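You operate a simulated robot arm through the tools that you are given. There is no shell and no other tool. Be economical: measure what you need, move in short steps, check, and stop when the job is done.

Carry out the task below with a simulated two-armed robot. There is one attempt and no reset: what you move stays moved.

JOB
Take the white magazine on the top of the film bench and put it away on the reel cart tray. Then put the plain core on the top of the grey gauge bench away on the top of the core bench. Then take the blue locking pin and leave it on the carton bench shelf. Then fetch the yellow separator plate and stand it on top of the white bung. Then open the lid of the felt tin. Keep to this order. Set down upright: white magazine, yellow separator plate.
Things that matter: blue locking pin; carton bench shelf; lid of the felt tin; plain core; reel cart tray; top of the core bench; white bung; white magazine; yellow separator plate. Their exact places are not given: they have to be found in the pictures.

It is judged by the outcome, as a careful person would: the job done as asked, and still so three seconds after it is handed in. It fails if anything else is knocked over, pushed out of place, dropped, spilled or broken. Lids that push on must go on centred and level and be pressed home; caps that screw on are set level and turned clockwise until they are tight.

ROBOT AND FRAMES
Two 7-joint arms with fingered hands on one trunk, on a base that drives. Base frame: it is fixed to the floor where the robot stands at the start and does not move with it; the origin is under the middle of the robot, x ahead of it, y to its left, z up; the surface under the hand at the start is at about z = 780. Lengths are in mm, angles in rad, forces in N, time in s.
The left shoulder is at the start at [70, 145, 987], the right one opposite. With the tool pointing down near the work surface each hand reaches from about 440 to 800 mm from the robot's upright axis, wherever it stands, measured 20 degrees to its own side. Places, roughly: blue locking pin (4x4x10 cm) [200, -5600, 900]; carton bench shelf (60x18 cm) [-2480, -9760, 440]; lid of the felt tin [-500, 6900, 900]; plain core (7x6x15 cm) [400, -5100, 1000]; reel cart tray [-2300, -8600, 800]; top of the core bench [-5900, 6900, 900]; white bung (6x6x4 cm) [300, -4200, 900]; white magazine (4x4x7 cm) [500, 100, 800]; yellow separator plate (3x5x9 cm) [200, -4100, 900]. Payload 3.5 kg a hand.
The tool frame of a hand sits at the grasp point between the pads (the TCP): z along the fingers, y along the line on which they close. The tips reach 25 mm beyond it. Largest opening 88 mm; the body of the gripper starts 29 mm behind the TCP. The gripper is a hand of 4 fingers: y runs from the thumb to the fingers, the wrist lies at [-13, -97, -162] in the tool frame.
Orientation is that of the tool frame in the base frame, as [roll, pitch, yaw] about the fixed x, y, z axes, in that order (R = Rz(yaw) Ry(pitch) Rx(roll)). With the fingers straight down and the wrist toward the robot, the tool's x, y and z point along [0, 1, 0], [1, 0, 0] and [0, 0, -1] of the base frame.

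CONTROLS
- The arms move only by the tool play_rows. It takes "left_plan", "right_plan" or both (then of equal length, played together; a hand with none holds still); each is a list that holds one entry, the list of rows, each a list of 6 numbers: the shift along the base's x, y, z in units of 30 mm (1.0 is 30 mm), then the turn, a rotation vector about the base's x, y, z in units of 5 degrees (1.0 is 5 degrees). In form: [[[dx, dy, dz, wx, wy, wz], ...]]. A call has 1 to 20 rows; each row shifts and turns the commanded pose from where the row before left it. A call with a number of a shift or a turn outside -1 to 1 is refused whole. A row lasts 0.2 s, in which the tool goes at most 50 mm and 0.15 rad; a call with a longer step from one row to the next is refused whole. Where a pose cannot be reached the arm comes as near as it can. A force on the tool above 40 N (or 10 N above the force at the start of the call, whichever is more), or a blocked arm, ends the call early, and 0.2 s more pass. In this call time passes only in rows, and 0.2 s behind the last. The reply holds the time, the measured pose of the TCP, the force on the tool along the base axes, the opening and the grip force, in the units named above and with some noise, with the torque about the TCP (base axes, N m) and any sound that the robot's microphone picked up.
- Cameras (640 x 400 px; columns grow to the right, rows downward): "scene" is now at [145.5, 25.5, 1304.2]; the picture's right is [0.23, -0.97, 0.00], its down [-0.50, -0.12, -0.86] and it looks along [0.83, 0.20, -0.52] (base axes); focal length 260 px, centre (320, 200). "left" rides on the left gripper at [-64, -83, -98] in its tool frame; the picture's right is [-0.62, -0.37, 0.69], its down [0.71, -0.63, 0.30] and it looks along [0.32, 0.68, 0.65] (tool axes); focal length 265 px, centre (320, 200). "right" rides on the right gripper at [64, -83, -98] in its tool frame; the picture's right is [-0.62, 0.37, -0.69], its down [-0.71, -0.63, 0.30] and it looks along [-0.32, 0.68, 0.65] (tool axes); focal length 265 px, centre (320, 200).
- grab_frame(camera): a new picture of that camera. The clock stands still meanwhile.
- move_column(by): slides the trunk up (or, below 0, down) by that many mm; the arms and the scene camera ride with it, the base frame stays. It gives what a move gives, with no picture.
- base_move(legs): drives the robot by 1 to 6 legs, each [ahead, left, turn to the left] in mm, mm and rad, along the robot's own axes; the way and the turn of a leg run together, so that a leg with both is an arc; at most 1500 mm and 3.142 rad a leg. The arms and the cameras ride along, it lands a little off, and it stops where it bumps. It gives what a move gives.
- finger_targets(index, middle, ring, thumb_bend, thumb_turn, hand): sets how far each is bent, from 0 (flat) to 1 (curled in); at 0.3 the hand is open as for a grip, at 0.7 the pads meet at the TCP. One left out holds its place. A second passes; each finger stops where it meets its share of the squeeze, and holds until it gets a number again. It is the only way to open and close the hand. It gives what a move gives, with no picture; readings hold the bend of each and the force on the fingers (four entries, about 0 where the hand has none), thumb and palm. thumb_turn goes from beside the hand (0) to across from the fingers (1), as for a grip.
- turn_head(pan, tilt): turns the head with the scene camera to pan (to the left, within 1.501 rad either way) and tilt (down, from -0.506 to 1.204), counted from straight ahead of the robot. It gives what a move gives.
- probe_pixels(camera, pixels): for up to 12 pixels [column, row] of the newest picture of that camera ("zoom" is the newest enlarged one), the place [x, y, z] in the base frame of the surface seen there, good to about 3 mm, but the place of the scene camera against the robot may be out by one fixed shift of up to 12 mm in any direction. The clock stands still meanwhile.
- zoom(camera, box): a new picture of the part [left, top, right, bottom] of that camera's present view, enlarged. The clock stands still meanwhile.
- sign_off(): hands the job in; it is judged then, once.

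Keep the steps short. Do not move on a guess: measure, check each grasp and each placing, and mend mistakes. In all there are 110 turns and 88 pictures (those below and enlarged ones count). Leave the grippers open and the arms clear of the work at the hand-in unless told otherwise, and finish with a single line.

The tools are called after ">>>" as a command line: name --argument value ..., lists and objects as JSON in quotes. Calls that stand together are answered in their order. play_rows: Moves the arms, as the interface text tells. Its arguments: {"type":"object","properties":{"left_plan":{"type":"array","items":{"type":"array","items":{"type":"array","items":{"type":"number"}}}},"right_plan":{"type":"array","items":{"type":"array","items":{"type":"array","items":{"type":"number"}}}}},"required":[]} The other tools are called the same way: move_column (by) slides the trunk up or down; finger_targets (index, middle, ring, thumb_bend, thumb_turn, hand) moves the fingers one by one; base_move (legs) drives the base; turn_head (pan, tilt) turns the head that bears the scene camera; grab_frame (camera) takes a picture; probe_pixels (camera, pixels) gives the place of the surface under pixels of a picture; zoom (camera, box) takes an enlarged picture of a part of a camera's view; sign_off () hands the job in.

At the start:

```text
t: 0.0
left_tool_pos: [487.6, 278.8, 1118.8]
left_tcp_rot: [3.141, 0.0, 1.571]
left_wrist_force: [0.4, -0.2, 0.1]
left_moment: [0.0, 0.01, 0.03]
left_width: 87.8
left_finger_force: 0.1
left_shape: jaw
left_bend: [0.3, 0.3, 0.3, 0.3, 0.98]
left_finger forces: [0.0, 0.0, 0.0, 0.0, 0.0, 0.0]
right_tool_pos: [466.2, -78.2, 1132.4]
right_tcp_rot: [-3.141, -0.002, 1.571]
right_wrist_force: [0.5, -0.3, -0.2]
right_moment: [0.01, -0.01, -0.01]
right_width: 87.4
right_finger_force: 0.1
right_shape: jaw
right_bend: [0.3, 0.3, 0.3, 0.3, 0.98]
right_finger forces: [0.1, 0.1, 0.0, 0.0, 0.0, 0.0]
trunk travel left (down, up): [-550.0, 290.0]
robot x, y, heading: [2.8, 1.4, 0.001]
head pan, tilt: [0.237, 0.545]
```

scene: 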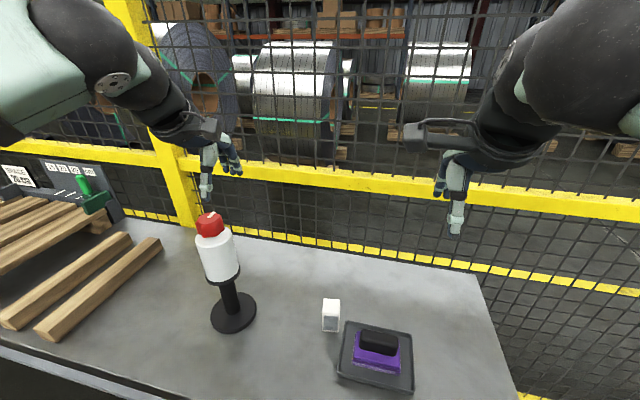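
right: 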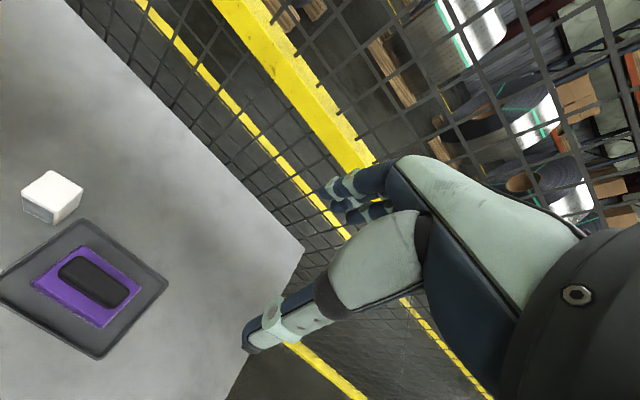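
left: 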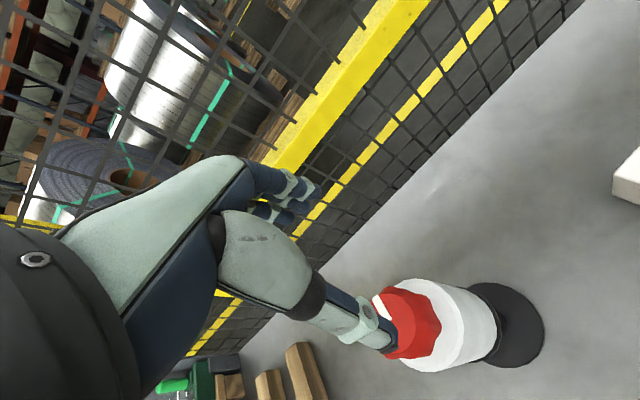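

The white box at about (331,315) in the scene picture looks like the white magazine. I'll enlarge it and measure.

>>> zoom --camera "scene" --box '[260, 260, 420, 400]'

>>> probe_pixels --camera "scene" --pixels '[[331, 302], [324, 300], [339, 300], [323, 330], [338, 331], [331, 316], [331, 345], [230, 310], [360, 360]]'

```text
2.86 times, centred on (340, 330) of scene
```

zoom: 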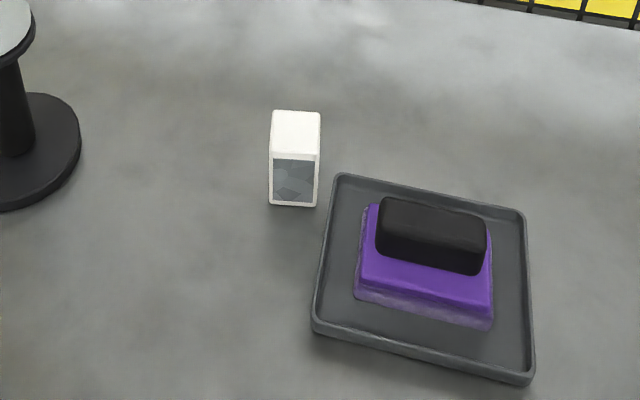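

```text
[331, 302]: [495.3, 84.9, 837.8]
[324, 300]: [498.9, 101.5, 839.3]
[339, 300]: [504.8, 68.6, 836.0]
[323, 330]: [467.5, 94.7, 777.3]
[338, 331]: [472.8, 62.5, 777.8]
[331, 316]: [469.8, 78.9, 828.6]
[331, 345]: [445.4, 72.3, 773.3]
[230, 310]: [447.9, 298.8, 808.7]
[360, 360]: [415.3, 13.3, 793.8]
```

Cross-check with the right hand camera, which should have no fixed shift.

>>> probe_pixels --camera "right" --pixels '[[52, 188], [48, 172], [25, 190], [60, 206], [81, 187], [22, 208], [54, 222], [40, 207], [150, 150], [92, 282], [80, 225]]'

>>> probe_pixels --camera "scene" --pixels '[[328, 289], [327, 299], [339, 299], [333, 293], [376, 341]]'

```text
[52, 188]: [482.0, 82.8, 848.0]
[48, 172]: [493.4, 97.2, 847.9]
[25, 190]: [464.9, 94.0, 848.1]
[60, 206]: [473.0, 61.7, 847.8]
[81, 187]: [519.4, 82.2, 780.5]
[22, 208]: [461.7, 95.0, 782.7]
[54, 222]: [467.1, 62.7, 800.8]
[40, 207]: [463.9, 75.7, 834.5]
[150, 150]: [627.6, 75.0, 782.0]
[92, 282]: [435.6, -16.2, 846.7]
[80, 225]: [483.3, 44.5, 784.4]
```

```text
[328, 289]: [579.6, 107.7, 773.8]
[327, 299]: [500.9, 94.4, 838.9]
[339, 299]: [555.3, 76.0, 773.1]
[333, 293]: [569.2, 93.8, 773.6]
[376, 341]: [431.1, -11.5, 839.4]
```

Hand camera: the magazine's top is at z≈848 and the bench at z≈782. Its centre is about (482, 80), turned about +9°. I'll bring the left hand over it, sideways first and then part of the way down, and look again.

>>> play_rows --left_plan '[[[0, -0.95, 0, 0, 0, 0.3], [0, -0.95, 0, 0, 0, 0.3], [0, -0.95, 0, 0, 0, 0.3], [0, -0.95, 0, 0, 0, 0.3], [0, -0.95, 0, 0, 0, 0.3], [0, -0.95, 0, 0, 0, 0.3], [-0.1, -0.95, 0, 0, 0, 0], [0, 0, -1, 0, 0, 0], [0, 0, -1, 0, 0, 0], [0, 0, -1, 0, 0, 0], [0, 0, -1, 0, 0, 0], [0, 0, -1, 0, 0, 0], [0, 0, -1, 0, 0, 0]]]'

>>> grab_frame --camera "left"

>>> grab_frame --camera "scene"

```text
t: 2.8
left_tool_pos: [484.6, 78.3, 940.7]
left_tcp_rot: [3.141, 0.0, 1.727]
left_wrist_force: [0.5, 0.2, -0.5]
left_moment: [0.0, 0.01, 0.0]
left_width: 87.6
left_finger_force: 0.1
left_shape: jaw
left_bend: [0.3, 0.3, 0.3, 0.3, 0.98]
left_finger forces: [0.0, 0.0, 0.0, 0.1, 0.0, 0.0]
right_tool_pos: [466.5, -78.3, 1132.7]
right_tcp_rot: [3.141, -0.001, 1.57]
right_wrist_force: [0.1, 0.6, -0.5]
right_moment: [0.01, 0.01, -0.02]
right_width: 87.5
right_finger_force: 0.1
right_shape: jaw
right_bend: [0.3, 0.3, 0.3, 0.3, 0.98]
right_finger forces: [0.1, 0.0, 0.0, 0.0, 0.0, 0.0]
trunk travel left (down, up): [-550.0, 290.0]
robot x, y, heading: [-3.9, 1.6, -0.002]
head pan, tilt: [0.237, 0.545]
```

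```text
83 pictures are left
```

left: 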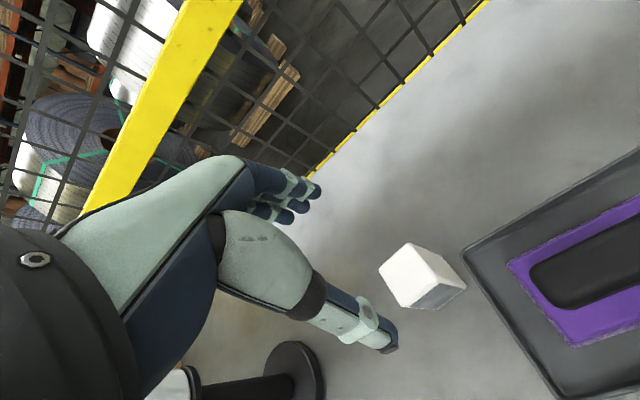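

```text
82 pictures are left
```

scene: 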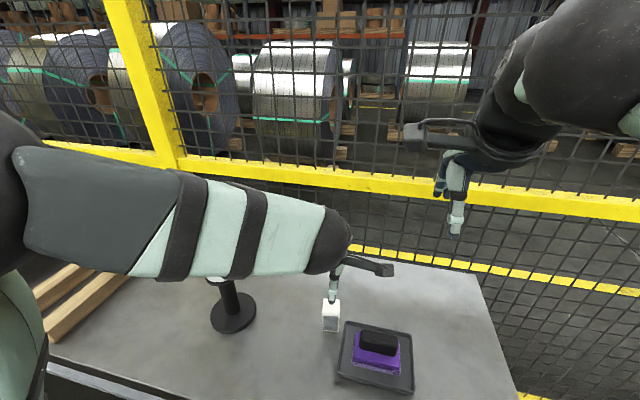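

The forearm passes near the tall bottle on its stand, so I'll measure the clearance.

>>> probe_pixels --camera "scene" --pixels '[[330, 240], [290, 230], [290, 272], [220, 215], [220, 275], [120, 165], [120, 260], [40, 220], [230, 300], [213, 287], [333, 295], [100, 268]]'

>>> probe_pixels --camera "left" --pixels '[[405, 270], [383, 265], [405, 245], [433, 265], [408, 292], [425, 285], [440, 306], [160, 388], [320, 370], [365, 340], [300, 195]]'

```text
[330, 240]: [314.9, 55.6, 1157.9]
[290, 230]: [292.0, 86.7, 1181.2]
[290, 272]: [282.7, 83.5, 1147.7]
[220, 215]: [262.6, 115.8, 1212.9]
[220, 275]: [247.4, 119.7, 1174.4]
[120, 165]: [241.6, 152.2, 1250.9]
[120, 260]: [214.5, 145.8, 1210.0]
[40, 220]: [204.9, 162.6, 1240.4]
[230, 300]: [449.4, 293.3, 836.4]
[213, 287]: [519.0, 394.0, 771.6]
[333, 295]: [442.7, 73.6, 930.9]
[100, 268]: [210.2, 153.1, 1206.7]
```

```text
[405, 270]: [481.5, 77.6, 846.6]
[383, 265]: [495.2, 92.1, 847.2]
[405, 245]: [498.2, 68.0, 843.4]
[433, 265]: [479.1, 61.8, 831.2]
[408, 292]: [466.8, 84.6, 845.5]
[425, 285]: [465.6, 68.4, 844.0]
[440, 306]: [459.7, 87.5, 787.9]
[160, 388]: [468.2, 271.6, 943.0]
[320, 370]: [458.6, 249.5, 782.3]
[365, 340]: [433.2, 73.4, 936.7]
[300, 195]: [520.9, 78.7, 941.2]
```

The hand is centred over the magazine and the forearm is well clear of the bottle. Lowering to z≈826.

>>> play_rows --left_plan '[[[-0.08, 0.03, -0.8, 0, 0, 0], [0, 0, -0.8, 0, 0, 0], [0, 0, -0.8, 0, 0, 0], [0, 0, -0.8, 0, 0, 0], [0, 0, -0.62, 0, 0, 0]]]'

>>> finger_targets --hand "left" --index 0.7 --middle 0.7 --ring 0.7 --thumb_bend 0.7

>>> grab_frame --camera "left"

```text
t: 4.0
left_tool_pos: [481.4, 79.1, 824.3]
left_tcp_rot: [3.141, 0.0, 1.73]
left_wrist_force: [-0.2, 0.6, 0.1]
left_moment: [-0.02, 0.0, -0.01]
left_width: 87.5
left_finger_force: 0.1
left_shape: jaw
left_bend: [0.3, 0.3, 0.3, 0.3, 0.98]
left_finger forces: [0.1, 0.1, 0.0, 0.0, 0.1, 0.0]
right_tool_pos: [465.4, -78.2, 1130.8]
right_tcp_rot: [-3.14, 0.001, 1.57]
right_wrist_force: [0.2, 0.1, -0.1]
right_moment: [0.01, -0.01, -0.01]
right_width: 87.8
right_finger_force: 0.1
right_shape: jaw
right_bend: [0.3, 0.3, 0.3, 0.3, 0.98]
right_finger forces: [0.0, 0.0, 0.0, 0.1, 0.0, 0.0]
trunk travel left (down, up): [-550.0, 290.0]
robot x, y, heading: [-0.5, 0.6, -0.002]
head pan, tilt: [0.237, 0.545]
```

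```text
t: 5.0
left_tool_pos: [480.2, 79.3, 824.4]
left_tcp_rot: [3.139, 0.001, 1.728]
left_wrist_force: [0.7, 0.1, 0.0]
left_moment: [0.01, -0.01, 0.0]
left_width: 28.7
left_finger_force: 12.5
left_shape: fingers
left_bend: [0.59, 0.62, 0.69, 0.56, 0.96]
left_finger forces: [6.5, 6.2, 0.2, 0.1, 12.4, 0.0]
right_tool_pos: [466.5, -78.1, 1131.6]
right_tcp_rot: [3.14, 0.002, 1.571]
right_wrist_force: [0.5, -0.2, -0.7]
right_moment: [-0.01, 0.02, 0.01]
right_width: 87.7
right_finger_force: 0.1
right_shape: jaw
right_bend: [0.3, 0.3, 0.3, 0.3, 0.98]
right_finger forces: [0.1, 0.1, 0.1, 0.0, 0.1, 0.0]
trunk travel left (down, up): [-550.0, 290.0]
robot x, y, heading: [0.8, -1.4, -0.002]
head pan, tilt: [0.237, 0.545]
```

```text
81 pictures are left
```

left: 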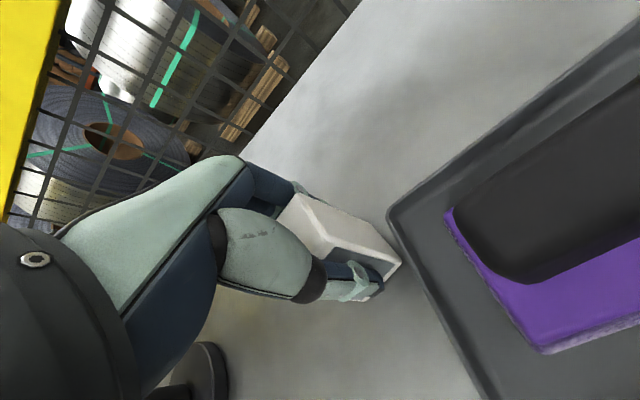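

Gripped with 12.5 N by the index, middle and thumb. Lifting straight up.

>>> play_rows --left_plan '[[[0, 0, 0.5, 0, 0, 0], [0, 0, 0.8, 0, 0, 0], [0, 0, 0.8, 0, 0, 0], [0, 0, 0.9, 0, 0, 0], [0, 0, 0.9, 0, 0, 0], [0, 0, 0.9, 0, 0, 0], [0, 0, 0.9, 0, 0, 0], [0, 0, 0.9, 0, 0, 0]]]'

>>> turn_head --pan -1.5 --tilt 0.3

>>> grab_frame --camera "left"

>>> grab_frame --camera "scene"

```text
t: 6.8
left_tool_pos: [479.0, 80.1, 1021.9]
left_tcp_rot: [-3.141, -0.001, 1.728]
left_wrist_force: [0.1, 0.4, -1.4]
left_moment: [-0.02, -0.01, 0.02]
left_width: 29.0
left_finger_force: 12.2
left_shape: fingers
left_bend: [0.59, 0.62, 0.7, 0.56, 0.96]
left_finger forces: [6.4, 5.8, 0.4, 0.1, 12.1, 0.0]
right_tool_pos: [465.7, -76.2, 1131.7]
right_tcp_rot: [3.141, -0.001, 1.571]
right_wrist_force: [-0.1, -0.1, 0.6]
right_moment: [-0.01, -0.03, -0.02]
right_width: 87.6
right_finger_force: 0.1
right_shape: jaw
right_bend: [0.3, 0.3, 0.3, 0.3, 0.98]
right_finger forces: [0.1, 0.0, 0.0, 0.0, 0.0, 0.0]
trunk travel left (down, up): [-550.0, 290.0]
robot x, y, heading: [0.1, -0.8, 0.0]
head pan, tilt: [0.237, 0.545]
```

```text
t: 8.6
left_tool_pos: [479.6, 78.9, 1020.7]
left_tcp_rot: [-3.141, 0.001, 1.728]
left_wrist_force: [0.3, 0.4, -1.7]
left_moment: [0.02, -0.02, 0.02]
left_width: 28.5
left_finger_force: 12.2
left_shape: fingers
left_bend: [0.59, 0.62, 0.7, 0.56, 0.96]
left_finger forces: [6.4, 5.7, 0.4, 0.0, 12.2, 0.0]
right_tool_pos: [466.5, -77.8, 1130.9]
right_tcp_rot: [3.141, 0.0, 1.57]
right_wrist_force: [0.8, 1.0, 0.5]
right_moment: [0.0, -0.01, 0.05]
right_width: 87.6
right_finger_force: 0.1
right_shape: jaw
right_bend: [0.3, 0.3, 0.3, 0.3, 0.98]
right_finger forces: [0.0, 0.0, 0.1, 0.1, 0.1, 0.1]
trunk travel left (down, up): [-550.0, 290.0]
robot x, y, heading: [-0.7, -0.8, -0.001]
head pan, tilt: [-1.499, 0.3]
```

```text
80 pictures are left
```

left: 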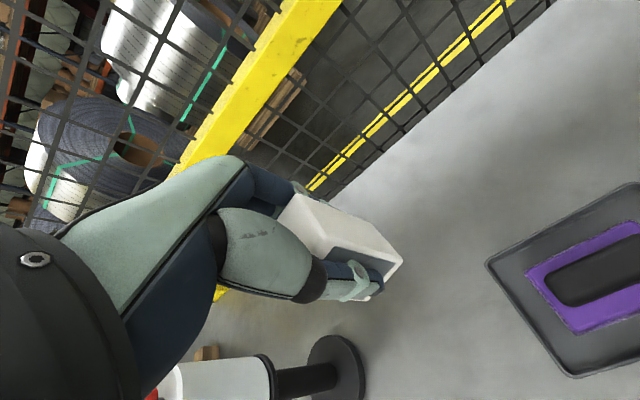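

```text
79 pictures are left
```

scene: 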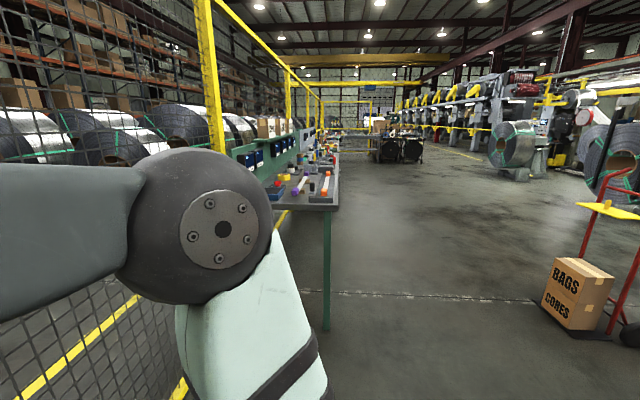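

Held well. I'll measure floor obstacles for the drive towards −y.

>>> probe_pixels --camera "scene" --pixels '[[542, 305], [585, 330], [600, 205], [612, 330], [327, 325], [320, 205], [385, 155], [415, 155], [300, 185], [326, 185], [500, 165], [615, 185]]'

>>> zoom --camera "scene" --box '[240, 90, 560, 290]'

```text
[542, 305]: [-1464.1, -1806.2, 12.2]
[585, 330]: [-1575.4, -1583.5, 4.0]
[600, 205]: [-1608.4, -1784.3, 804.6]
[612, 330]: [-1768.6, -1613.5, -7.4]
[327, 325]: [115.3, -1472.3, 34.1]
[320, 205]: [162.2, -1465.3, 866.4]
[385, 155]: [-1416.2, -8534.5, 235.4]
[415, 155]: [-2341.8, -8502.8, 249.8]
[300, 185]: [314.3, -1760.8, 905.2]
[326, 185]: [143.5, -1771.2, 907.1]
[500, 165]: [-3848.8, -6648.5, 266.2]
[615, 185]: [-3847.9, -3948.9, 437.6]
```

```text
2.00 times, centred on (400, 190) of scene
```

zoom: 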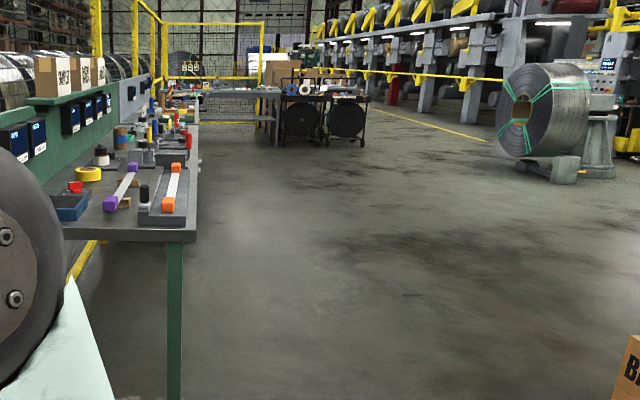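

The bench front is at x≈115 and the box starts at x≈−1464, so a lane at x≈−675 is clear. I'll back out, turn right and drive along −y.

>>> base_move --legs '[[-675, 0, 0], [0, 0, -1.571], [1500, 0, 0], [1500, 0, 0], [1500, 0, 0], [1500, 0, 0]]'

>>> turn_head --pan -0.4 --tilt 0.3

>>> grab_frame --camera "scene"

```text
t: 11.5
left_tool_pos: [-34.3, 80.3, 1023.9]
left_tcp_rot: [3.137, 0.002, 1.73]
left_wrist_force: [0.0, -0.3, -1.9]
left_moment: [0.03, -0.04, 0.01]
left_width: 28.8
left_finger_force: 12.7
left_shape: fingers
left_bend: [0.59, 0.62, 0.7, 0.56, 0.96]
left_finger forces: [6.4, 5.7, 0.5, 0.0, 12.2, 0.0]
right_tool_pos: [-48.0, -76.1, 1135.0]
right_tcp_rot: [3.135, 0.001, 1.575]
right_wrist_force: [-0.6, -0.4, -0.2]
right_moment: [0.01, -0.05, 0.0]
right_width: 87.9
right_finger_force: 0.0
right_shape: jaw
right_bend: [0.3, 0.3, 0.3, 0.3, 0.98]
right_finger forces: [0.1, 0.0, 0.0, 0.0, 0.1, 0.0]
trunk travel left (down, up): [-550.0, 290.0]
robot x, y, heading: [-508.5, -1.9, 0.001]
head pan, tilt: [-1.499, 0.3]
stopped in leg 1: the robot was blocked; the commanded pose is now the measured one
```

```text
t: 12.8
left_tool_pos: [-29.8, 79.5, 1022.5]
left_tcp_rot: [3.141, 0.001, 1.73]
left_wrist_force: [-0.4, -0.2, -2.1]
left_moment: [-0.02, 0.01, 0.0]
left_width: 29.0
left_finger_force: 12.2
left_shape: fingers
left_bend: [0.59, 0.62, 0.7, 0.56, 0.96]
left_finger forces: [6.4, 5.7, 0.4, 0.1, 12.1, 0.0]
right_tool_pos: [-43.6, -76.9, 1132.9]
right_tcp_rot: [3.139, -0.001, 1.574]
right_wrist_force: [0.1, -0.2, -0.5]
right_moment: [0.05, -0.04, -0.02]
right_width: 87.7
right_finger_force: 0.1
right_shape: jaw
right_bend: [0.3, 0.3, 0.3, 0.3, 0.98]
right_finger forces: [0.0, 0.1, 0.1, 0.1, 0.1, 0.1]
trunk travel left (down, up): [-550.0, 290.0]
robot x, y, heading: [-505.6, 1.5, -0.0]
head pan, tilt: [-0.4, 0.3]
```

```text
77 pictures are left
```

scene: 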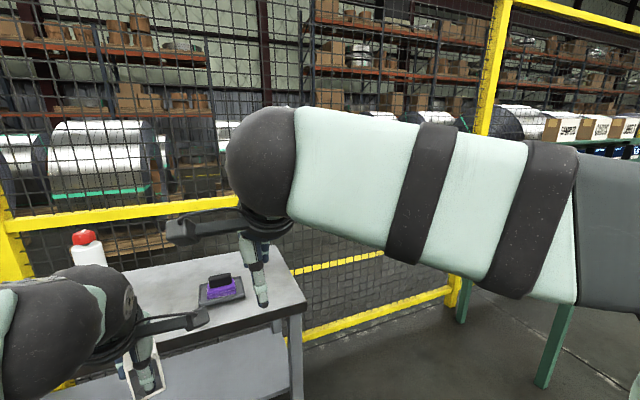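

Something behind stopped the robot. I'll move forward a bit and look back on both sides.

>>> base_move --legs '[[60, 0, 0]]'

>>> turn_head --pan 1.5 --tilt 0.5

>>> grab_frame --camera "scene"

>>> turn_head --pan -1.5 --tilt 0.5

>>> grab_frame --camera "scene"

```text
t: 13.8
left_tool_pos: [29.0, 81.0, 1022.0]
left_tcp_rot: [-3.141, -0.001, 1.731]
left_wrist_force: [0.7, -0.7, -2.2]
left_moment: [-0.01, 0.02, 0.0]
left_width: 28.7
left_finger_force: 12.6
left_shape: fingers
left_bend: [0.59, 0.62, 0.7, 0.56, 0.96]
left_finger forces: [6.3, 5.8, 0.4, 0.1, 12.1, 0.0]
right_tool_pos: [15.8, -77.9, 1132.7]
right_tcp_rot: [3.141, 0.0, 1.574]
right_wrist_force: [0.7, -0.2, -1.0]
right_moment: [0.03, 0.0, 0.02]
right_width: 87.8
right_finger_force: 0.1
right_shape: jaw
right_bend: [0.3, 0.3, 0.3, 0.3, 0.98]
right_finger forces: [0.1, 0.0, 0.1, 0.1, 0.0, 0.0]
trunk travel left (down, up): [-550.0, 290.0]
robot x, y, heading: [-451.6, -0.5, 0.005]
head pan, tilt: [-0.4, 0.3]
```

```text
t: 15.6
left_tool_pos: [29.1, 79.6, 1022.1]
left_tcp_rot: [3.14, 0.0, 1.731]
left_wrist_force: [0.4, 0.1, -1.8]
left_moment: [0.02, 0.01, 0.01]
left_width: 28.7
left_finger_force: 12.0
left_shape: fingers
left_bend: [0.59, 0.62, 0.7, 0.56, 0.96]
left_finger forces: [6.4, 5.9, 0.5, 0.0, 12.3, 0.0]
right_tool_pos: [16.2, -76.6, 1132.0]
right_tcp_rot: [3.14, -0.001, 1.573]
right_wrist_force: [0.8, 0.1, 0.4]
right_moment: [-0.01, 0.02, 0.03]
right_width: 87.7
right_finger_force: 0.0
right_shape: jaw
right_bend: [0.3, 0.3, 0.3, 0.3, 0.98]
right_finger forces: [0.0, 0.0, 0.0, 0.0, 0.0, 0.1]
trunk travel left (down, up): [-550.0, 290.0]
robot x, y, heading: [-451.4, -2.3, -0.002]
head pan, tilt: [1.499, 0.499]
```

```text
76 pictures are left
```

scene: 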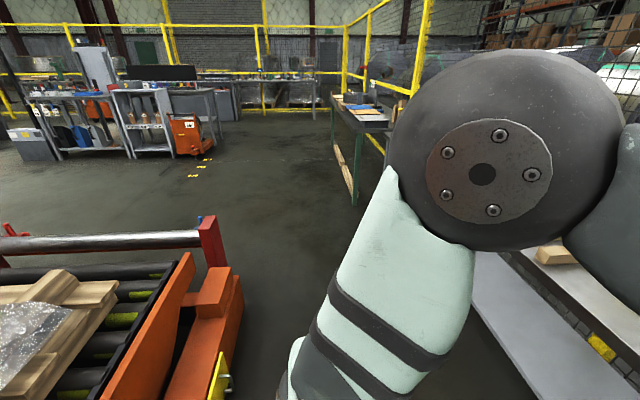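

```text
t: 18.2
left_tool_pos: [30.2, 79.6, 1022.2]
left_tcp_rot: [3.14, 0.0, 1.731]
left_wrist_force: [0.7, -0.2, -1.1]
left_moment: [0.0, -0.01, -0.01]
left_width: 28.9
left_finger_force: 12.7
left_shape: fingers
left_bend: [0.59, 0.62, 0.7, 0.56, 0.96]
left_finger forces: [6.3, 5.8, 0.5, 0.0, 12.2, 0.0]
right_tool_pos: [15.5, -77.1, 1133.5]
right_tcp_rot: [3.138, -0.001, 1.576]
right_wrist_force: [-1.0, 0.5, 0.0]
right_moment: [0.0, -0.01, 0.03]
right_width: 87.6
right_finger_force: 0.1
right_shape: jaw
right_bend: [0.3, 0.3, 0.3, 0.3, 0.98]
right_finger forces: [0.0, 0.0, 0.1, 0.0, 0.1, 0.1]
trunk travel left (down, up): [-550.0, 290.0]
robot x, y, heading: [-450.6, -2.9, 0.005]
head pan, tilt: [-1.499, 0.499]
```

```text
75 pictures are left
```

scene: 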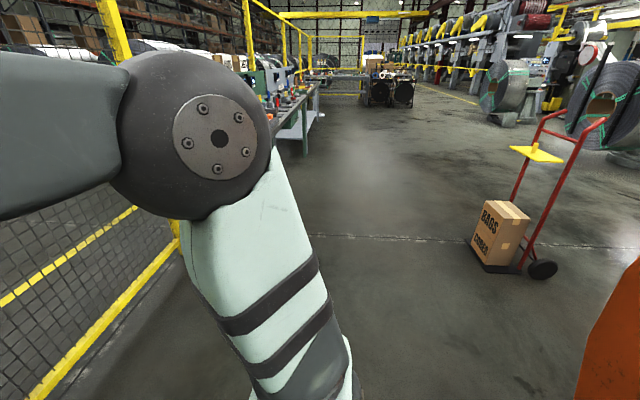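

A roller conveyor stands behind. I'll slide right (−y) first, then turn, then drive down the lane.

>>> base_move --legs '[[0, -1000, 0], [0, 0, -1.571], [1400, 230, 0]]'

```text
t: 33.8
left_tool_pos: [-149.5, -2851.2, 1021.9]
left_tcp_rot: [3.138, 0.0, 0.151]
left_wrist_force: [0.6, -0.5, -2.1]
left_moment: [0.01, -0.01, 0.01]
left_width: 28.3
left_finger_force: 11.7
left_shape: fingers
left_bend: [0.59, 0.63, 0.7, 0.56, 0.96]
left_finger forces: [6.1, 5.5, 0.4, 0.0, 11.4, 0.0]
right_tool_pos: [-306.6, -2837.5, 1132.7]
right_tcp_rot: [3.139, -0.001, -0.004]
right_wrist_force: [-1.0, -0.5, 0.4]
right_moment: [-0.02, -0.01, -0.02]
right_width: 87.8
right_finger_force: 0.0
right_shape: jaw
right_bend: [0.3, 0.3, 0.3, 0.3, 0.98]
right_finger forces: [0.1, 0.0, 0.0, 0.0, 0.0, 0.0]
trunk travel left (down, up): [-550.0, 290.0]
robot x, y, heading: [-230.8, -2374.7, -1.58]
head pan, tilt: [-1.499, 0.499]
```

Moved the wrong way sideways, without contact. I'll slide right to x≈−730 and go on.

>>> base_move --legs '[[0, -500, 0], [1500, 0, 0], [1500, 0, 0], [1000, 0, 0]]'

>>> turn_head --pan -0.4 --tilt 0.3

>>> grab_frame --camera "scene"

```text
t: 55.5
left_tool_pos: [-732.3, -6833.9, 1022.4]
left_tcp_rot: [3.14, 0.0, 0.136]
left_wrist_force: [0.0, 0.1, -1.0]
left_moment: [-0.04, 0.02, -0.01]
left_width: 28.5
left_finger_force: 11.7
left_shape: fingers
left_bend: [0.59, 0.63, 0.7, 0.56, 0.96]
left_finger forces: [6.1, 5.6, 0.5, 0.0, 11.5, 0.1]
right_tool_pos: [-890.1, -6817.3, 1132.9]
right_tcp_rot: [3.14, 0.0, -0.018]
right_wrist_force: [0.1, 0.2, 0.0]
right_moment: [-0.02, 0.0, -0.02]
right_width: 87.6
right_finger_force: 0.0
right_shape: jaw
right_bend: [0.3, 0.3, 0.3, 0.3, 0.98]
right_finger forces: [0.1, 0.1, 0.0, 0.1, 0.0, 0.0]
trunk travel left (down, up): [-550.0, 290.0]
robot x, y, heading: [-802.4, -6355.5, -1.592]
head pan, tilt: [-1.499, 0.499]
```

```text
t: 56.8
left_tool_pos: [-732.6, -6834.1, 1022.1]
left_tcp_rot: [3.141, 0.0, 0.136]
left_wrist_force: [-0.5, 0.4, -2.8]
left_moment: [0.01, 0.0, 0.01]
left_width: 28.2
left_finger_force: 12.2
left_shape: fingers
left_bend: [0.59, 0.63, 0.7, 0.56, 0.96]
left_finger forces: [6.2, 5.5, 0.5, 0.1, 11.5, 0.0]
right_tool_pos: [-889.7, -6816.8, 1132.4]
right_tcp_rot: [3.14, 0.0, -0.018]
right_wrist_force: [0.0, -0.4, -0.1]
right_moment: [0.0, 0.01, -0.02]
right_width: 87.7
right_finger_force: 0.2
right_shape: jaw
right_bend: [0.3, 0.3, 0.3, 0.3, 0.98]
right_finger forces: [0.1, 0.1, 0.0, 0.1, 0.0, 0.0]
trunk travel left (down, up): [-550.0, 290.0]
robot x, y, heading: [-802.5, -6350.5, -1.588]
head pan, tilt: [-0.4, 0.3]
```

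```text
74 pictures are left
```

scene: 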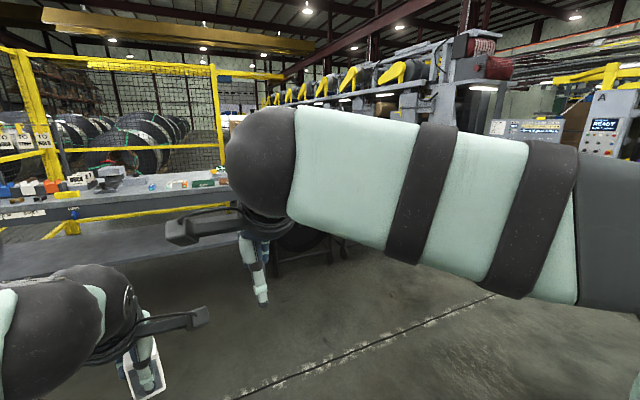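

The right arm hides the carts. I'll slide right to x≈−2250 and look ahead between the arms.

>>> base_move --legs '[[0, -1450, 0.02]]'

>>> turn_head --pan 0.05 --tilt 0.3

>>> grab_frame --camera "scene"

```text
t: 64.1
left_tool_pos: [-2186.6, -6806.4, 1022.4]
left_tcp_rot: [3.14, 0.0, 0.139]
left_wrist_force: [-0.6, -0.4, -0.8]
left_moment: [-0.03, -0.01, -0.01]
left_width: 28.4
left_finger_force: 11.9
left_shape: fingers
left_bend: [0.59, 0.63, 0.7, 0.56, 0.96]
left_finger forces: [6.1, 5.5, 0.5, 0.0, 11.5, 0.0]
right_tool_pos: [-2342.7, -6790.3, 1133.0]
right_tcp_rot: [3.141, 0.001, -0.016]
right_wrist_force: [0.0, 0.1, 0.1]
right_moment: [0.0, 0.0, 0.01]
right_width: 87.4
right_finger_force: 0.0
right_shape: jaw
right_bend: [0.3, 0.3, 0.3, 0.3, 0.98]
right_finger forces: [0.0, 0.1, 0.1, 0.1, 0.1, 0.0]
trunk travel left (down, up): [-550.0, 290.0]
robot x, y, heading: [-2256.5, -6328.8, -1.589]
head pan, tilt: [-0.4, 0.3]
```

```text
t: 65.0
left_tool_pos: [-2186.5, -6806.9, 1022.2]
left_tcp_rot: [3.141, -0.001, 0.139]
left_wrist_force: [-0.3, 0.1, -2.6]
left_moment: [0.0, 0.02, -0.02]
left_width: 28.5
left_finger_force: 12.0
left_shape: fingers
left_bend: [0.59, 0.63, 0.7, 0.56, 0.96]
left_finger forces: [6.1, 5.4, 0.6, 0.0, 11.5, 0.0]
right_tool_pos: [-2343.2, -6789.9, 1132.6]
right_tcp_rot: [3.14, -0.001, -0.016]
right_wrist_force: [0.0, 0.2, 0.3]
right_moment: [0.0, 0.0, 0.02]
right_width: 87.9
right_finger_force: 0.0
right_shape: jaw
right_bend: [0.3, 0.3, 0.3, 0.3, 0.98]
right_finger forces: [0.0, 0.0, 0.1, 0.0, 0.0, 0.0]
trunk travel left (down, up): [-550.0, 290.0]
robot x, y, heading: [-2258.5, -6327.4, -1.584]
head pan, tilt: [0.051, 0.3]
```

```text
73 pictures are left
```

scene: 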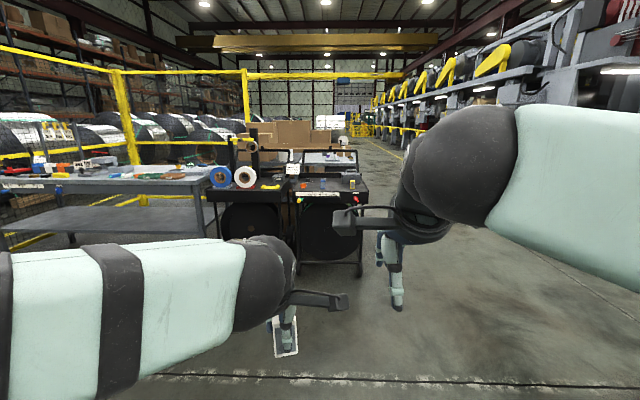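

Two carts are ahead at (250,190) and (335,190). I'll enlarge and measure.

>>> zoom --camera "scene" --box '[200, 120, 400, 260]'

>>> probe_pixels --camera "scene" --pixels '[[245, 176], [215, 188], [285, 192], [330, 184], [355, 192], [310, 192], [352, 182], [330, 157], [296, 205], [363, 205], [330, 199], [320, 186]]'

```text
2.86 times, centred on (300, 190) of scene
```

zoom: 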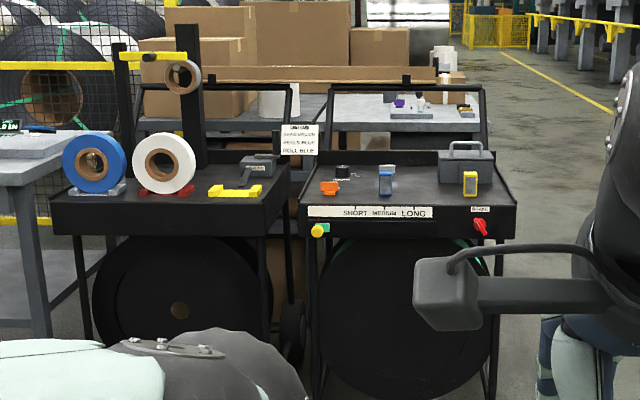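

```text
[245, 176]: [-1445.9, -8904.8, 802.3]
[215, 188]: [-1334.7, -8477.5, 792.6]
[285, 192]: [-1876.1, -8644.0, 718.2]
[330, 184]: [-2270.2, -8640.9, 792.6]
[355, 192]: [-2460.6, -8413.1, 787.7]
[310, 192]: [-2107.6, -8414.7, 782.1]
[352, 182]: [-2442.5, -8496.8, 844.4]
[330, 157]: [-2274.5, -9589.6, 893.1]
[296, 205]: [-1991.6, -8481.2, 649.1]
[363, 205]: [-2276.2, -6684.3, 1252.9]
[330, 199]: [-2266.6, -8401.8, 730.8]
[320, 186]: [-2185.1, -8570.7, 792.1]
```

The right cart (tray z≈792, front edge y≈−8400) is at the given place. I'll drive closer and look.

>>> base_move --legs '[[1150, 0, 0.015]]'

>>> turn_head --pan 0.0 --tilt 0.5

>>> zoom --camera "scene" --box '[220, 90, 480, 250]'

```text
t: 70.9
left_tool_pos: [-2200.4, -7970.8, 1020.8]
left_tcp_rot: [3.139, 0.001, 0.145]
left_wrist_force: [0.1, -0.2, -1.0]
left_moment: [0.01, -0.03, 0.0]
left_width: 28.4
left_finger_force: 12.0
left_shape: fingers
left_bend: [0.59, 0.63, 0.7, 0.56, 0.96]
left_finger forces: [6.2, 5.5, 0.6, 0.1, 11.3, 0.0]
right_tool_pos: [-2355.6, -7955.3, 1132.6]
right_tcp_rot: [3.139, -0.001, -0.011]
right_wrist_force: [-0.7, 0.4, -0.1]
right_moment: [-0.01, 0.03, 0.0]
right_width: 87.8
right_finger_force: 0.0
right_shape: jaw
right_bend: [0.3, 0.3, 0.3, 0.3, 0.98]
right_finger forces: [0.0, 0.0, 0.1, 0.1, 0.0, 0.1]
trunk travel left (down, up): [-550.0, 290.0]
robot x, y, heading: [-2274.1, -7488.9, -1.574]
head pan, tilt: [0.051, 0.3]
```

```text
t: 71.6
left_tool_pos: [-2200.4, -7970.9, 1022.1]
left_tcp_rot: [-3.142, -0.001, 0.144]
left_wrist_force: [0.2, -1.1, -1.5]
left_moment: [-0.02, -0.01, -0.04]
left_width: 28.4
left_finger_force: 11.9
left_shape: fingers
left_bend: [0.59, 0.63, 0.7, 0.56, 0.96]
left_finger forces: [6.2, 5.4, 0.4, 0.0, 11.4, 0.1]
right_tool_pos: [-2356.1, -7954.8, 1132.3]
right_tcp_rot: [3.14, 0.0, -0.01]
right_wrist_force: [-0.2, 0.5, -0.6]
right_moment: [0.0, 0.03, 0.01]
right_width: 87.8
right_finger_force: 0.0
right_shape: jaw
right_bend: [0.3, 0.3, 0.3, 0.3, 0.98]
right_finger forces: [0.1, 0.0, 0.1, 0.0, 0.0, 0.1]
trunk travel left (down, up): [-550.0, 290.0]
robot x, y, heading: [-2274.8, -7489.4, -1.578]
head pan, tilt: [0.0, 0.499]
```

```text
2.46 times, centred on (350, 170) of scene
```

zoom: 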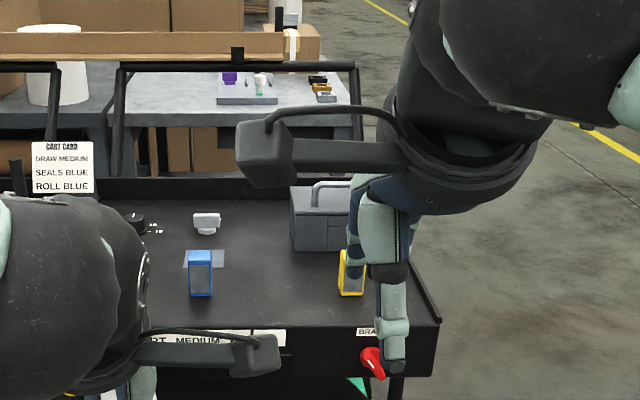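

There is free tray between the blue box (200,272 zoom) and the yellow box (350,272). Measuring it.

>>> probe_pixels --camera "zoom" --pixels '[[270, 270], [270, 310], [270, 220], [200, 252], [213, 295], [190, 296], [340, 293], [295, 250], [298, 200], [270, 330], [205, 213], [435, 310]]'

```text
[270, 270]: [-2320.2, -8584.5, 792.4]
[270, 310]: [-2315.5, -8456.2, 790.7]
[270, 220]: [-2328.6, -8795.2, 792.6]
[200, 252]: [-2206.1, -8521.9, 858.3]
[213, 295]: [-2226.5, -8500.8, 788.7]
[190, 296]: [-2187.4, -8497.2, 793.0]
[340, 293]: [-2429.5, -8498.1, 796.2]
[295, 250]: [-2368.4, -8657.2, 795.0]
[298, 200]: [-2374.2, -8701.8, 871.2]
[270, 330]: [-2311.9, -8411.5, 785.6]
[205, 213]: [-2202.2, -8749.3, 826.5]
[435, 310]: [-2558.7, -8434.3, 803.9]
```

Target on the tray is about (−2325, −8520), clear of its neighbours. I'll drive ahead 450 and right 122, then view with the left hand camera.

>>> base_move --legs '[[450, -122, 0]]'

>>> grab_frame --camera "left"

>>> grab_frame --camera "scene"

```text
t: 74.4
left_tool_pos: [-2328.1, -8419.4, 1023.1]
left_tcp_rot: [3.139, 0.0, 0.146]
left_wrist_force: [0.2, -0.9, -1.0]
left_moment: [-0.01, -0.01, 0.0]
left_width: 28.4
left_finger_force: 11.8
left_shape: fingers
left_bend: [0.59, 0.63, 0.7, 0.56, 0.96]
left_finger forces: [6.1, 5.5, 0.5, 0.0, 11.4, 0.1]
right_tool_pos: [-2483.3, -8403.6, 1133.8]
right_tcp_rot: [3.14, 0.0, -0.009]
right_wrist_force: [0.4, -0.5, -0.5]
right_moment: [-0.01, 0.02, 0.0]
right_width: 88.1
right_finger_force: 0.1
right_shape: jaw
right_bend: [0.3, 0.3, 0.3, 0.3, 0.98]
right_finger forces: [0.1, 0.0, 0.0, 0.0, 0.0, 0.0]
trunk travel left (down, up): [-550.0, 290.0]
robot x, y, heading: [-2402.6, -7936.7, -1.581]
head pan, tilt: [0.0, 0.499]
```

```text
70 pictures are left
```

left: 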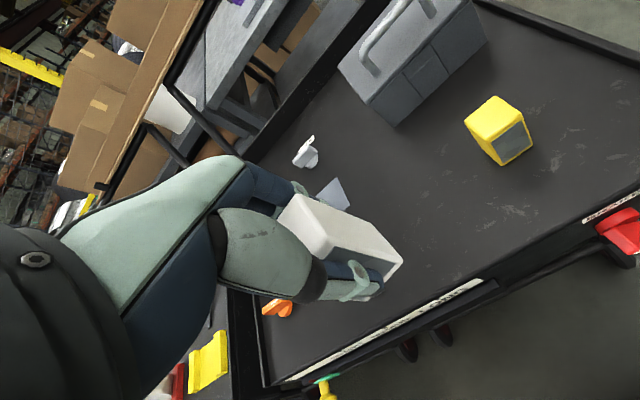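

```text
69 pictures are left
```

scene: 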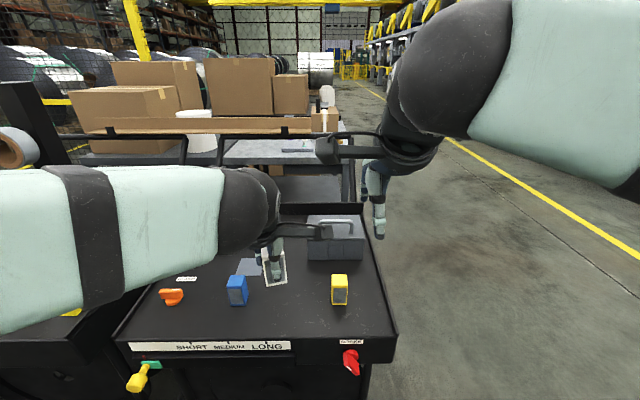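

Measure the tray with the left camera, free of shift.

>>> probe_pixels --camera "left" --pixels '[[420, 230], [450, 270], [390, 150], [500, 150], [490, 120], [500, 220], [400, 110], [330, 195], [440, 200], [410, 180]]'

>>> probe_pixels --camera "scene" --pixels '[[236, 285], [247, 303], [331, 303], [290, 300], [290, 330], [308, 258]]'

```text
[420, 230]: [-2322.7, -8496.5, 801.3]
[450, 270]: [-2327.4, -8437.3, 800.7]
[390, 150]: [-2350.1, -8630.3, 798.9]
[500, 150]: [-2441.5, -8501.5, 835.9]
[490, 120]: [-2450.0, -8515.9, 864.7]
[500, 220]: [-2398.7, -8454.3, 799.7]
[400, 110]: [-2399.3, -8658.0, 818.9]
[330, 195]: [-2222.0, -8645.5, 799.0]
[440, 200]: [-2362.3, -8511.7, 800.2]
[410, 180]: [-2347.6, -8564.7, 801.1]
```

```text
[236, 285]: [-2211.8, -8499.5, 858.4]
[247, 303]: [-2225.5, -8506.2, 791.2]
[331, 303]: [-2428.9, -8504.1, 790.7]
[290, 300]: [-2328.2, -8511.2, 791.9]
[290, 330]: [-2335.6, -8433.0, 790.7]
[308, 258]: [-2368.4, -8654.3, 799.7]
```

Tray z≈800. Extending 90 mm forward, then down to just above the surface.

>>> play_rows --left_plan '[[[0, -1, 0, 0, 0, 0], [0, -1, 0, 0, 0, 0], [0, -1, 0, 0, 0, 0], [0, 0, -0.95, 0, 0, 0], [0, 0, -0.95, 0, 0, 0], [0, 0, -0.95, 0, 0, 0], [0, 0, -0.95, 0, 0, 0], [0, 0, -0.95, 0, 0, 0], [0, 0, -0.95, 0, 0, 0]]]'

>>> grab_frame --camera "left"

```text
t: 76.4
left_tool_pos: [-2326.5, -8509.8, 850.7]
left_tcp_rot: [3.14, 0.0, 0.148]
left_wrist_force: [-0.9, 0.1, -1.3]
left_moment: [-0.02, 0.01, 0.0]
left_width: 28.4
left_finger_force: 11.7
left_shape: fingers
left_bend: [0.6, 0.63, 0.7, 0.56, 0.96]
left_finger forces: [6.1, 5.4, 0.4, 0.0, 11.2, 0.0]
right_tool_pos: [-2484.8, -8404.1, 1132.3]
right_tcp_rot: [3.14, -0.001, -0.01]
right_wrist_force: [0.2, 0.0, -0.2]
right_moment: [0.01, 0.01, 0.04]
right_width: 88.0
right_finger_force: 0.1
right_shape: jaw
right_bend: [0.3, 0.3, 0.3, 0.3, 0.98]
right_finger forces: [0.0, 0.0, 0.1, 0.0, 0.1, 0.1]
trunk travel left (down, up): [-550.0, 290.0]
robot x, y, heading: [-2396.1, -7936.1, -1.58]
head pan, tilt: [0.0, 0.499]
```

```text
68 pictures are left
```

left: 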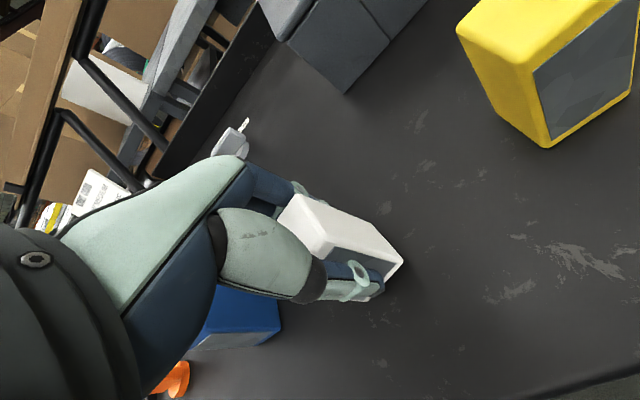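

Lowering the last 8 mm slowly while watching the force.

>>> play_rows --left_plan '[[[0, 0, -0.1, 0, 0, 0], [0, 0, -0.08, 0, 0, 0], [0, 0, -0.07, 0, 0, 0]]]'

```text
t: 77.2
left_tool_pos: [-2327.3, -8507.4, 844.6]
left_tcp_rot: [3.137, 0.003, 0.148]
left_wrist_force: [-0.8, 0.5, 3.6]
left_moment: [-0.01, -0.03, 0.0]
left_width: 28.3
left_finger_force: 12.5
left_shape: fingers
left_bend: [0.6, 0.63, 0.7, 0.56, 0.96]
left_finger forces: [6.1, 5.7, 0.5, 0.0, 13.0, 0.0]
right_tool_pos: [-2483.7, -8402.6, 1134.0]
right_tcp_rot: [3.139, -0.001, -0.007]
right_wrist_force: [-0.7, 0.0, 1.0]
right_moment: [0.0, 0.0, 0.02]
right_width: 87.7
right_finger_force: 0.2
right_shape: jaw
right_bend: [0.3, 0.3, 0.3, 0.3, 0.98]
right_finger forces: [0.0, 0.0, 0.0, 0.0, 0.0, 0.0]
trunk travel left (down, up): [-550.0, 290.0]
robot x, y, heading: [-2402.5, -7936.1, -1.58]
head pan, tilt: [0.0, 0.499]
```

Contact: the force went from −1.5 to +3.6 N. Opening the hand gradually, then rising.

>>> finger_targets --hand "left" --index 0.5 --middle 0.5 --ring 0.5 --thumb_bend 0.48

>>> finger_targets --hand "left" --index 0.3 --middle 0.3 --ring 0.3 --thumb_bend 0.3

>>> play_rows --left_plan '[[[0, 0, 0.3, 0, 0, 0], [0, 0, 0.6, 0, 0, 0], [0, 0, 0.9, 0, 0, 0], [0, 0, 0.9, 0, 0, 0], [0, 0, 0.9, 0, 0, 0], [0, 0, 0.9, 0, 0, 0], [0, 0, 0.9, 0, 0, 0], [0, 0, 0.9, 0, 0, 0], [0, 0, 0.9, 0, 0, 0]]]'

>>> grab_frame --camera "left"

```text
t: 78.2
left_tool_pos: [-2327.3, -8508.0, 842.0]
left_tcp_rot: [-3.141, 0.0, 0.146]
left_wrist_force: [0.1, -0.7, -0.1]
left_moment: [0.01, -0.01, -0.01]
left_width: 43.8
left_finger_force: 0.1
left_shape: fingers
left_bend: [0.5, 0.5, 0.5, 0.48, 0.97]
left_finger forces: [0.0, 0.0, 0.0, 0.1, 0.5, 0.0]
right_tool_pos: [-2483.6, -8402.6, 1131.5]
right_tcp_rot: [3.141, 0.0, -0.009]
right_wrist_force: [-0.1, -0.1, 0.2]
right_moment: [-0.02, -0.02, 0.04]
right_width: 87.7
right_finger_force: 0.1
right_shape: jaw
right_bend: [0.3, 0.3, 0.3, 0.3, 0.98]
right_finger forces: [0.0, 0.0, 0.0, 0.0, 0.0, 0.0]
trunk travel left (down, up): [-550.0, 290.0]
robot x, y, heading: [-2397.1, -7936.0, -1.582]
head pan, tilt: [0.0, 0.499]
```

```text
t: 79.2
left_tool_pos: [-2327.5, -8507.7, 843.1]
left_tcp_rot: [3.139, 0.001, 0.147]
left_wrist_force: [0.2, -0.5, -0.1]
left_moment: [-0.01, -0.03, 0.0]
left_width: 84.3
left_finger_force: 0.0
left_shape: fingers
left_bend: [0.3, 0.3, 0.3, 0.3, 0.97]
left_finger forces: [0.0, 0.0, 0.0, 0.1, 0.1, 0.0]
right_tool_pos: [-2484.1, -8404.0, 1133.9]
right_tcp_rot: [3.14, -0.002, -0.009]
right_wrist_force: [0.2, -0.1, 1.7]
right_moment: [0.03, -0.03, 0.01]
right_width: 87.8
right_finger_force: 0.0
right_shape: jaw
right_bend: [0.3, 0.3, 0.3, 0.3, 0.98]
right_finger forces: [0.0, 0.1, 0.0, 0.0, 0.0, 0.1]
trunk travel left (down, up): [-550.0, 290.0]
robot x, y, heading: [-2404.0, -7939.4, -1.582]
head pan, tilt: [0.0, 0.499]
```

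```text
t: 81.2
left_tool_pos: [-2327.3, -8507.4, 1059.6]
left_tcp_rot: [3.139, -0.001, 0.145]
left_wrist_force: [0.0, -0.1, -0.5]
left_moment: [0.01, -0.01, -0.03]
left_width: 84.5
left_finger_force: 0.0
left_shape: fingers
left_bend: [0.3, 0.3, 0.3, 0.3, 0.97]
left_finger forces: [0.0, 0.0, 0.0, 0.0, 0.1, 0.1]
right_tool_pos: [-2483.8, -8401.7, 1132.2]
right_tcp_rot: [3.14, 0.001, -0.009]
right_wrist_force: [0.3, 0.4, -0.4]
right_moment: [-0.01, -0.01, -0.01]
right_width: 87.5
right_finger_force: 0.1
right_shape: jaw
right_bend: [0.3, 0.3, 0.3, 0.3, 0.98]
right_finger forces: [0.0, 0.1, 0.1, 0.1, 0.0, 0.0]
trunk travel left (down, up): [-550.0, 290.0]
robot x, y, heading: [-2403.4, -7938.6, -1.581]
head pan, tilt: [0.0, 0.499]
```

```text
67 pictures are left
```

left: 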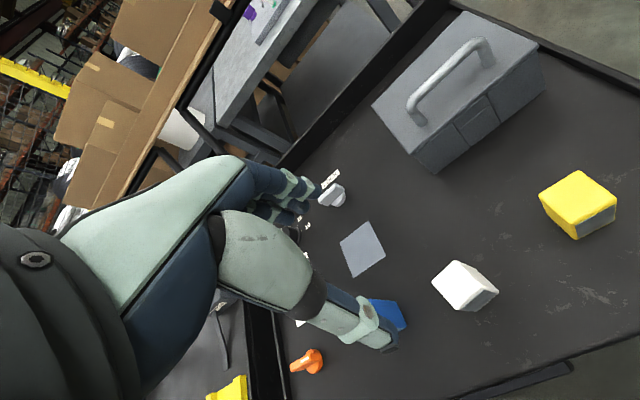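

The magazine stands upright on the tray and nothing else has moved. Next is the plain core: I'll back out, turn to face +x and drive to the gauge bench.

>>> base_move --legs '[[-1500, 0, 0], [0, 0, 1.58], [500, 1340, 0], [1000, 0, 0]]'

>>> turn_head --pan 0.0 --tilt 0.35

>>> grab_frame --camera "scene"

```text
t: 103.9
left_tool_pos: [-262.8, -5096.2, 1060.0]
left_tcp_rot: [3.141, 0.0, 1.702]
left_wrist_force: [0.1, -0.3, 0.5]
left_moment: [0.03, 0.02, -0.01]
left_width: 84.3
left_finger_force: 0.1
left_shape: fingers
left_bend: [0.3, 0.3, 0.3, 0.3, 0.97]
left_finger forces: [0.0, 0.0, 0.0, 0.0, 0.0, 0.0]
right_tool_pos: [-369.7, -5252.1, 1133.1]
right_tcp_rot: [3.14, 0.0, 1.548]
right_wrist_force: [0.1, -0.4, 0.1]
right_moment: [0.01, 0.01, 0.02]
right_width: 87.6
right_finger_force: 0.0
right_shape: jaw
right_bend: [0.3, 0.3, 0.3, 0.3, 0.98]
right_finger forces: [0.1, 0.0, 0.0, 0.1, 0.0, 0.0]
trunk travel left (down, up): [-550.0, 290.0]
robot x, y, heading: [-836.5, -5161.6, -0.026]
head pan, tilt: [0.0, 0.499]
```

```text
t: 104.6
left_tool_pos: [-263.3, -5096.7, 1060.1]
left_tcp_rot: [3.14, 0.0, 1.705]
left_wrist_force: [0.9, -0.1, 0.2]
left_moment: [-0.01, 0.01, -0.02]
left_width: 84.6
left_finger_force: 0.1
left_shape: fingers
left_bend: [0.3, 0.3, 0.3, 0.3, 0.97]
left_finger forces: [0.0, 0.0, 0.0, 0.0, 0.0, 0.0]
right_tool_pos: [-369.8, -5252.4, 1133.1]
right_tcp_rot: [3.139, 0.001, 1.548]
right_wrist_force: [1.3, 0.2, 0.4]
right_moment: [0.0, 0.01, 0.01]
right_width: 87.6
right_finger_force: 0.0
right_shape: jaw
right_bend: [0.3, 0.3, 0.3, 0.3, 0.98]
right_finger forces: [0.0, 0.0, 0.1, 0.1, 0.1, 0.0]
trunk travel left (down, up): [-550.0, 290.0]
robot x, y, heading: [-836.3, -5163.3, -0.032]
head pan, tilt: [0.0, 0.351]
```

```text
66 pictures are left
```

scene: 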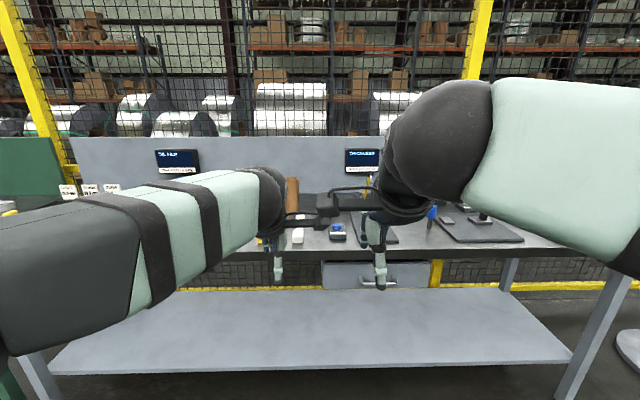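

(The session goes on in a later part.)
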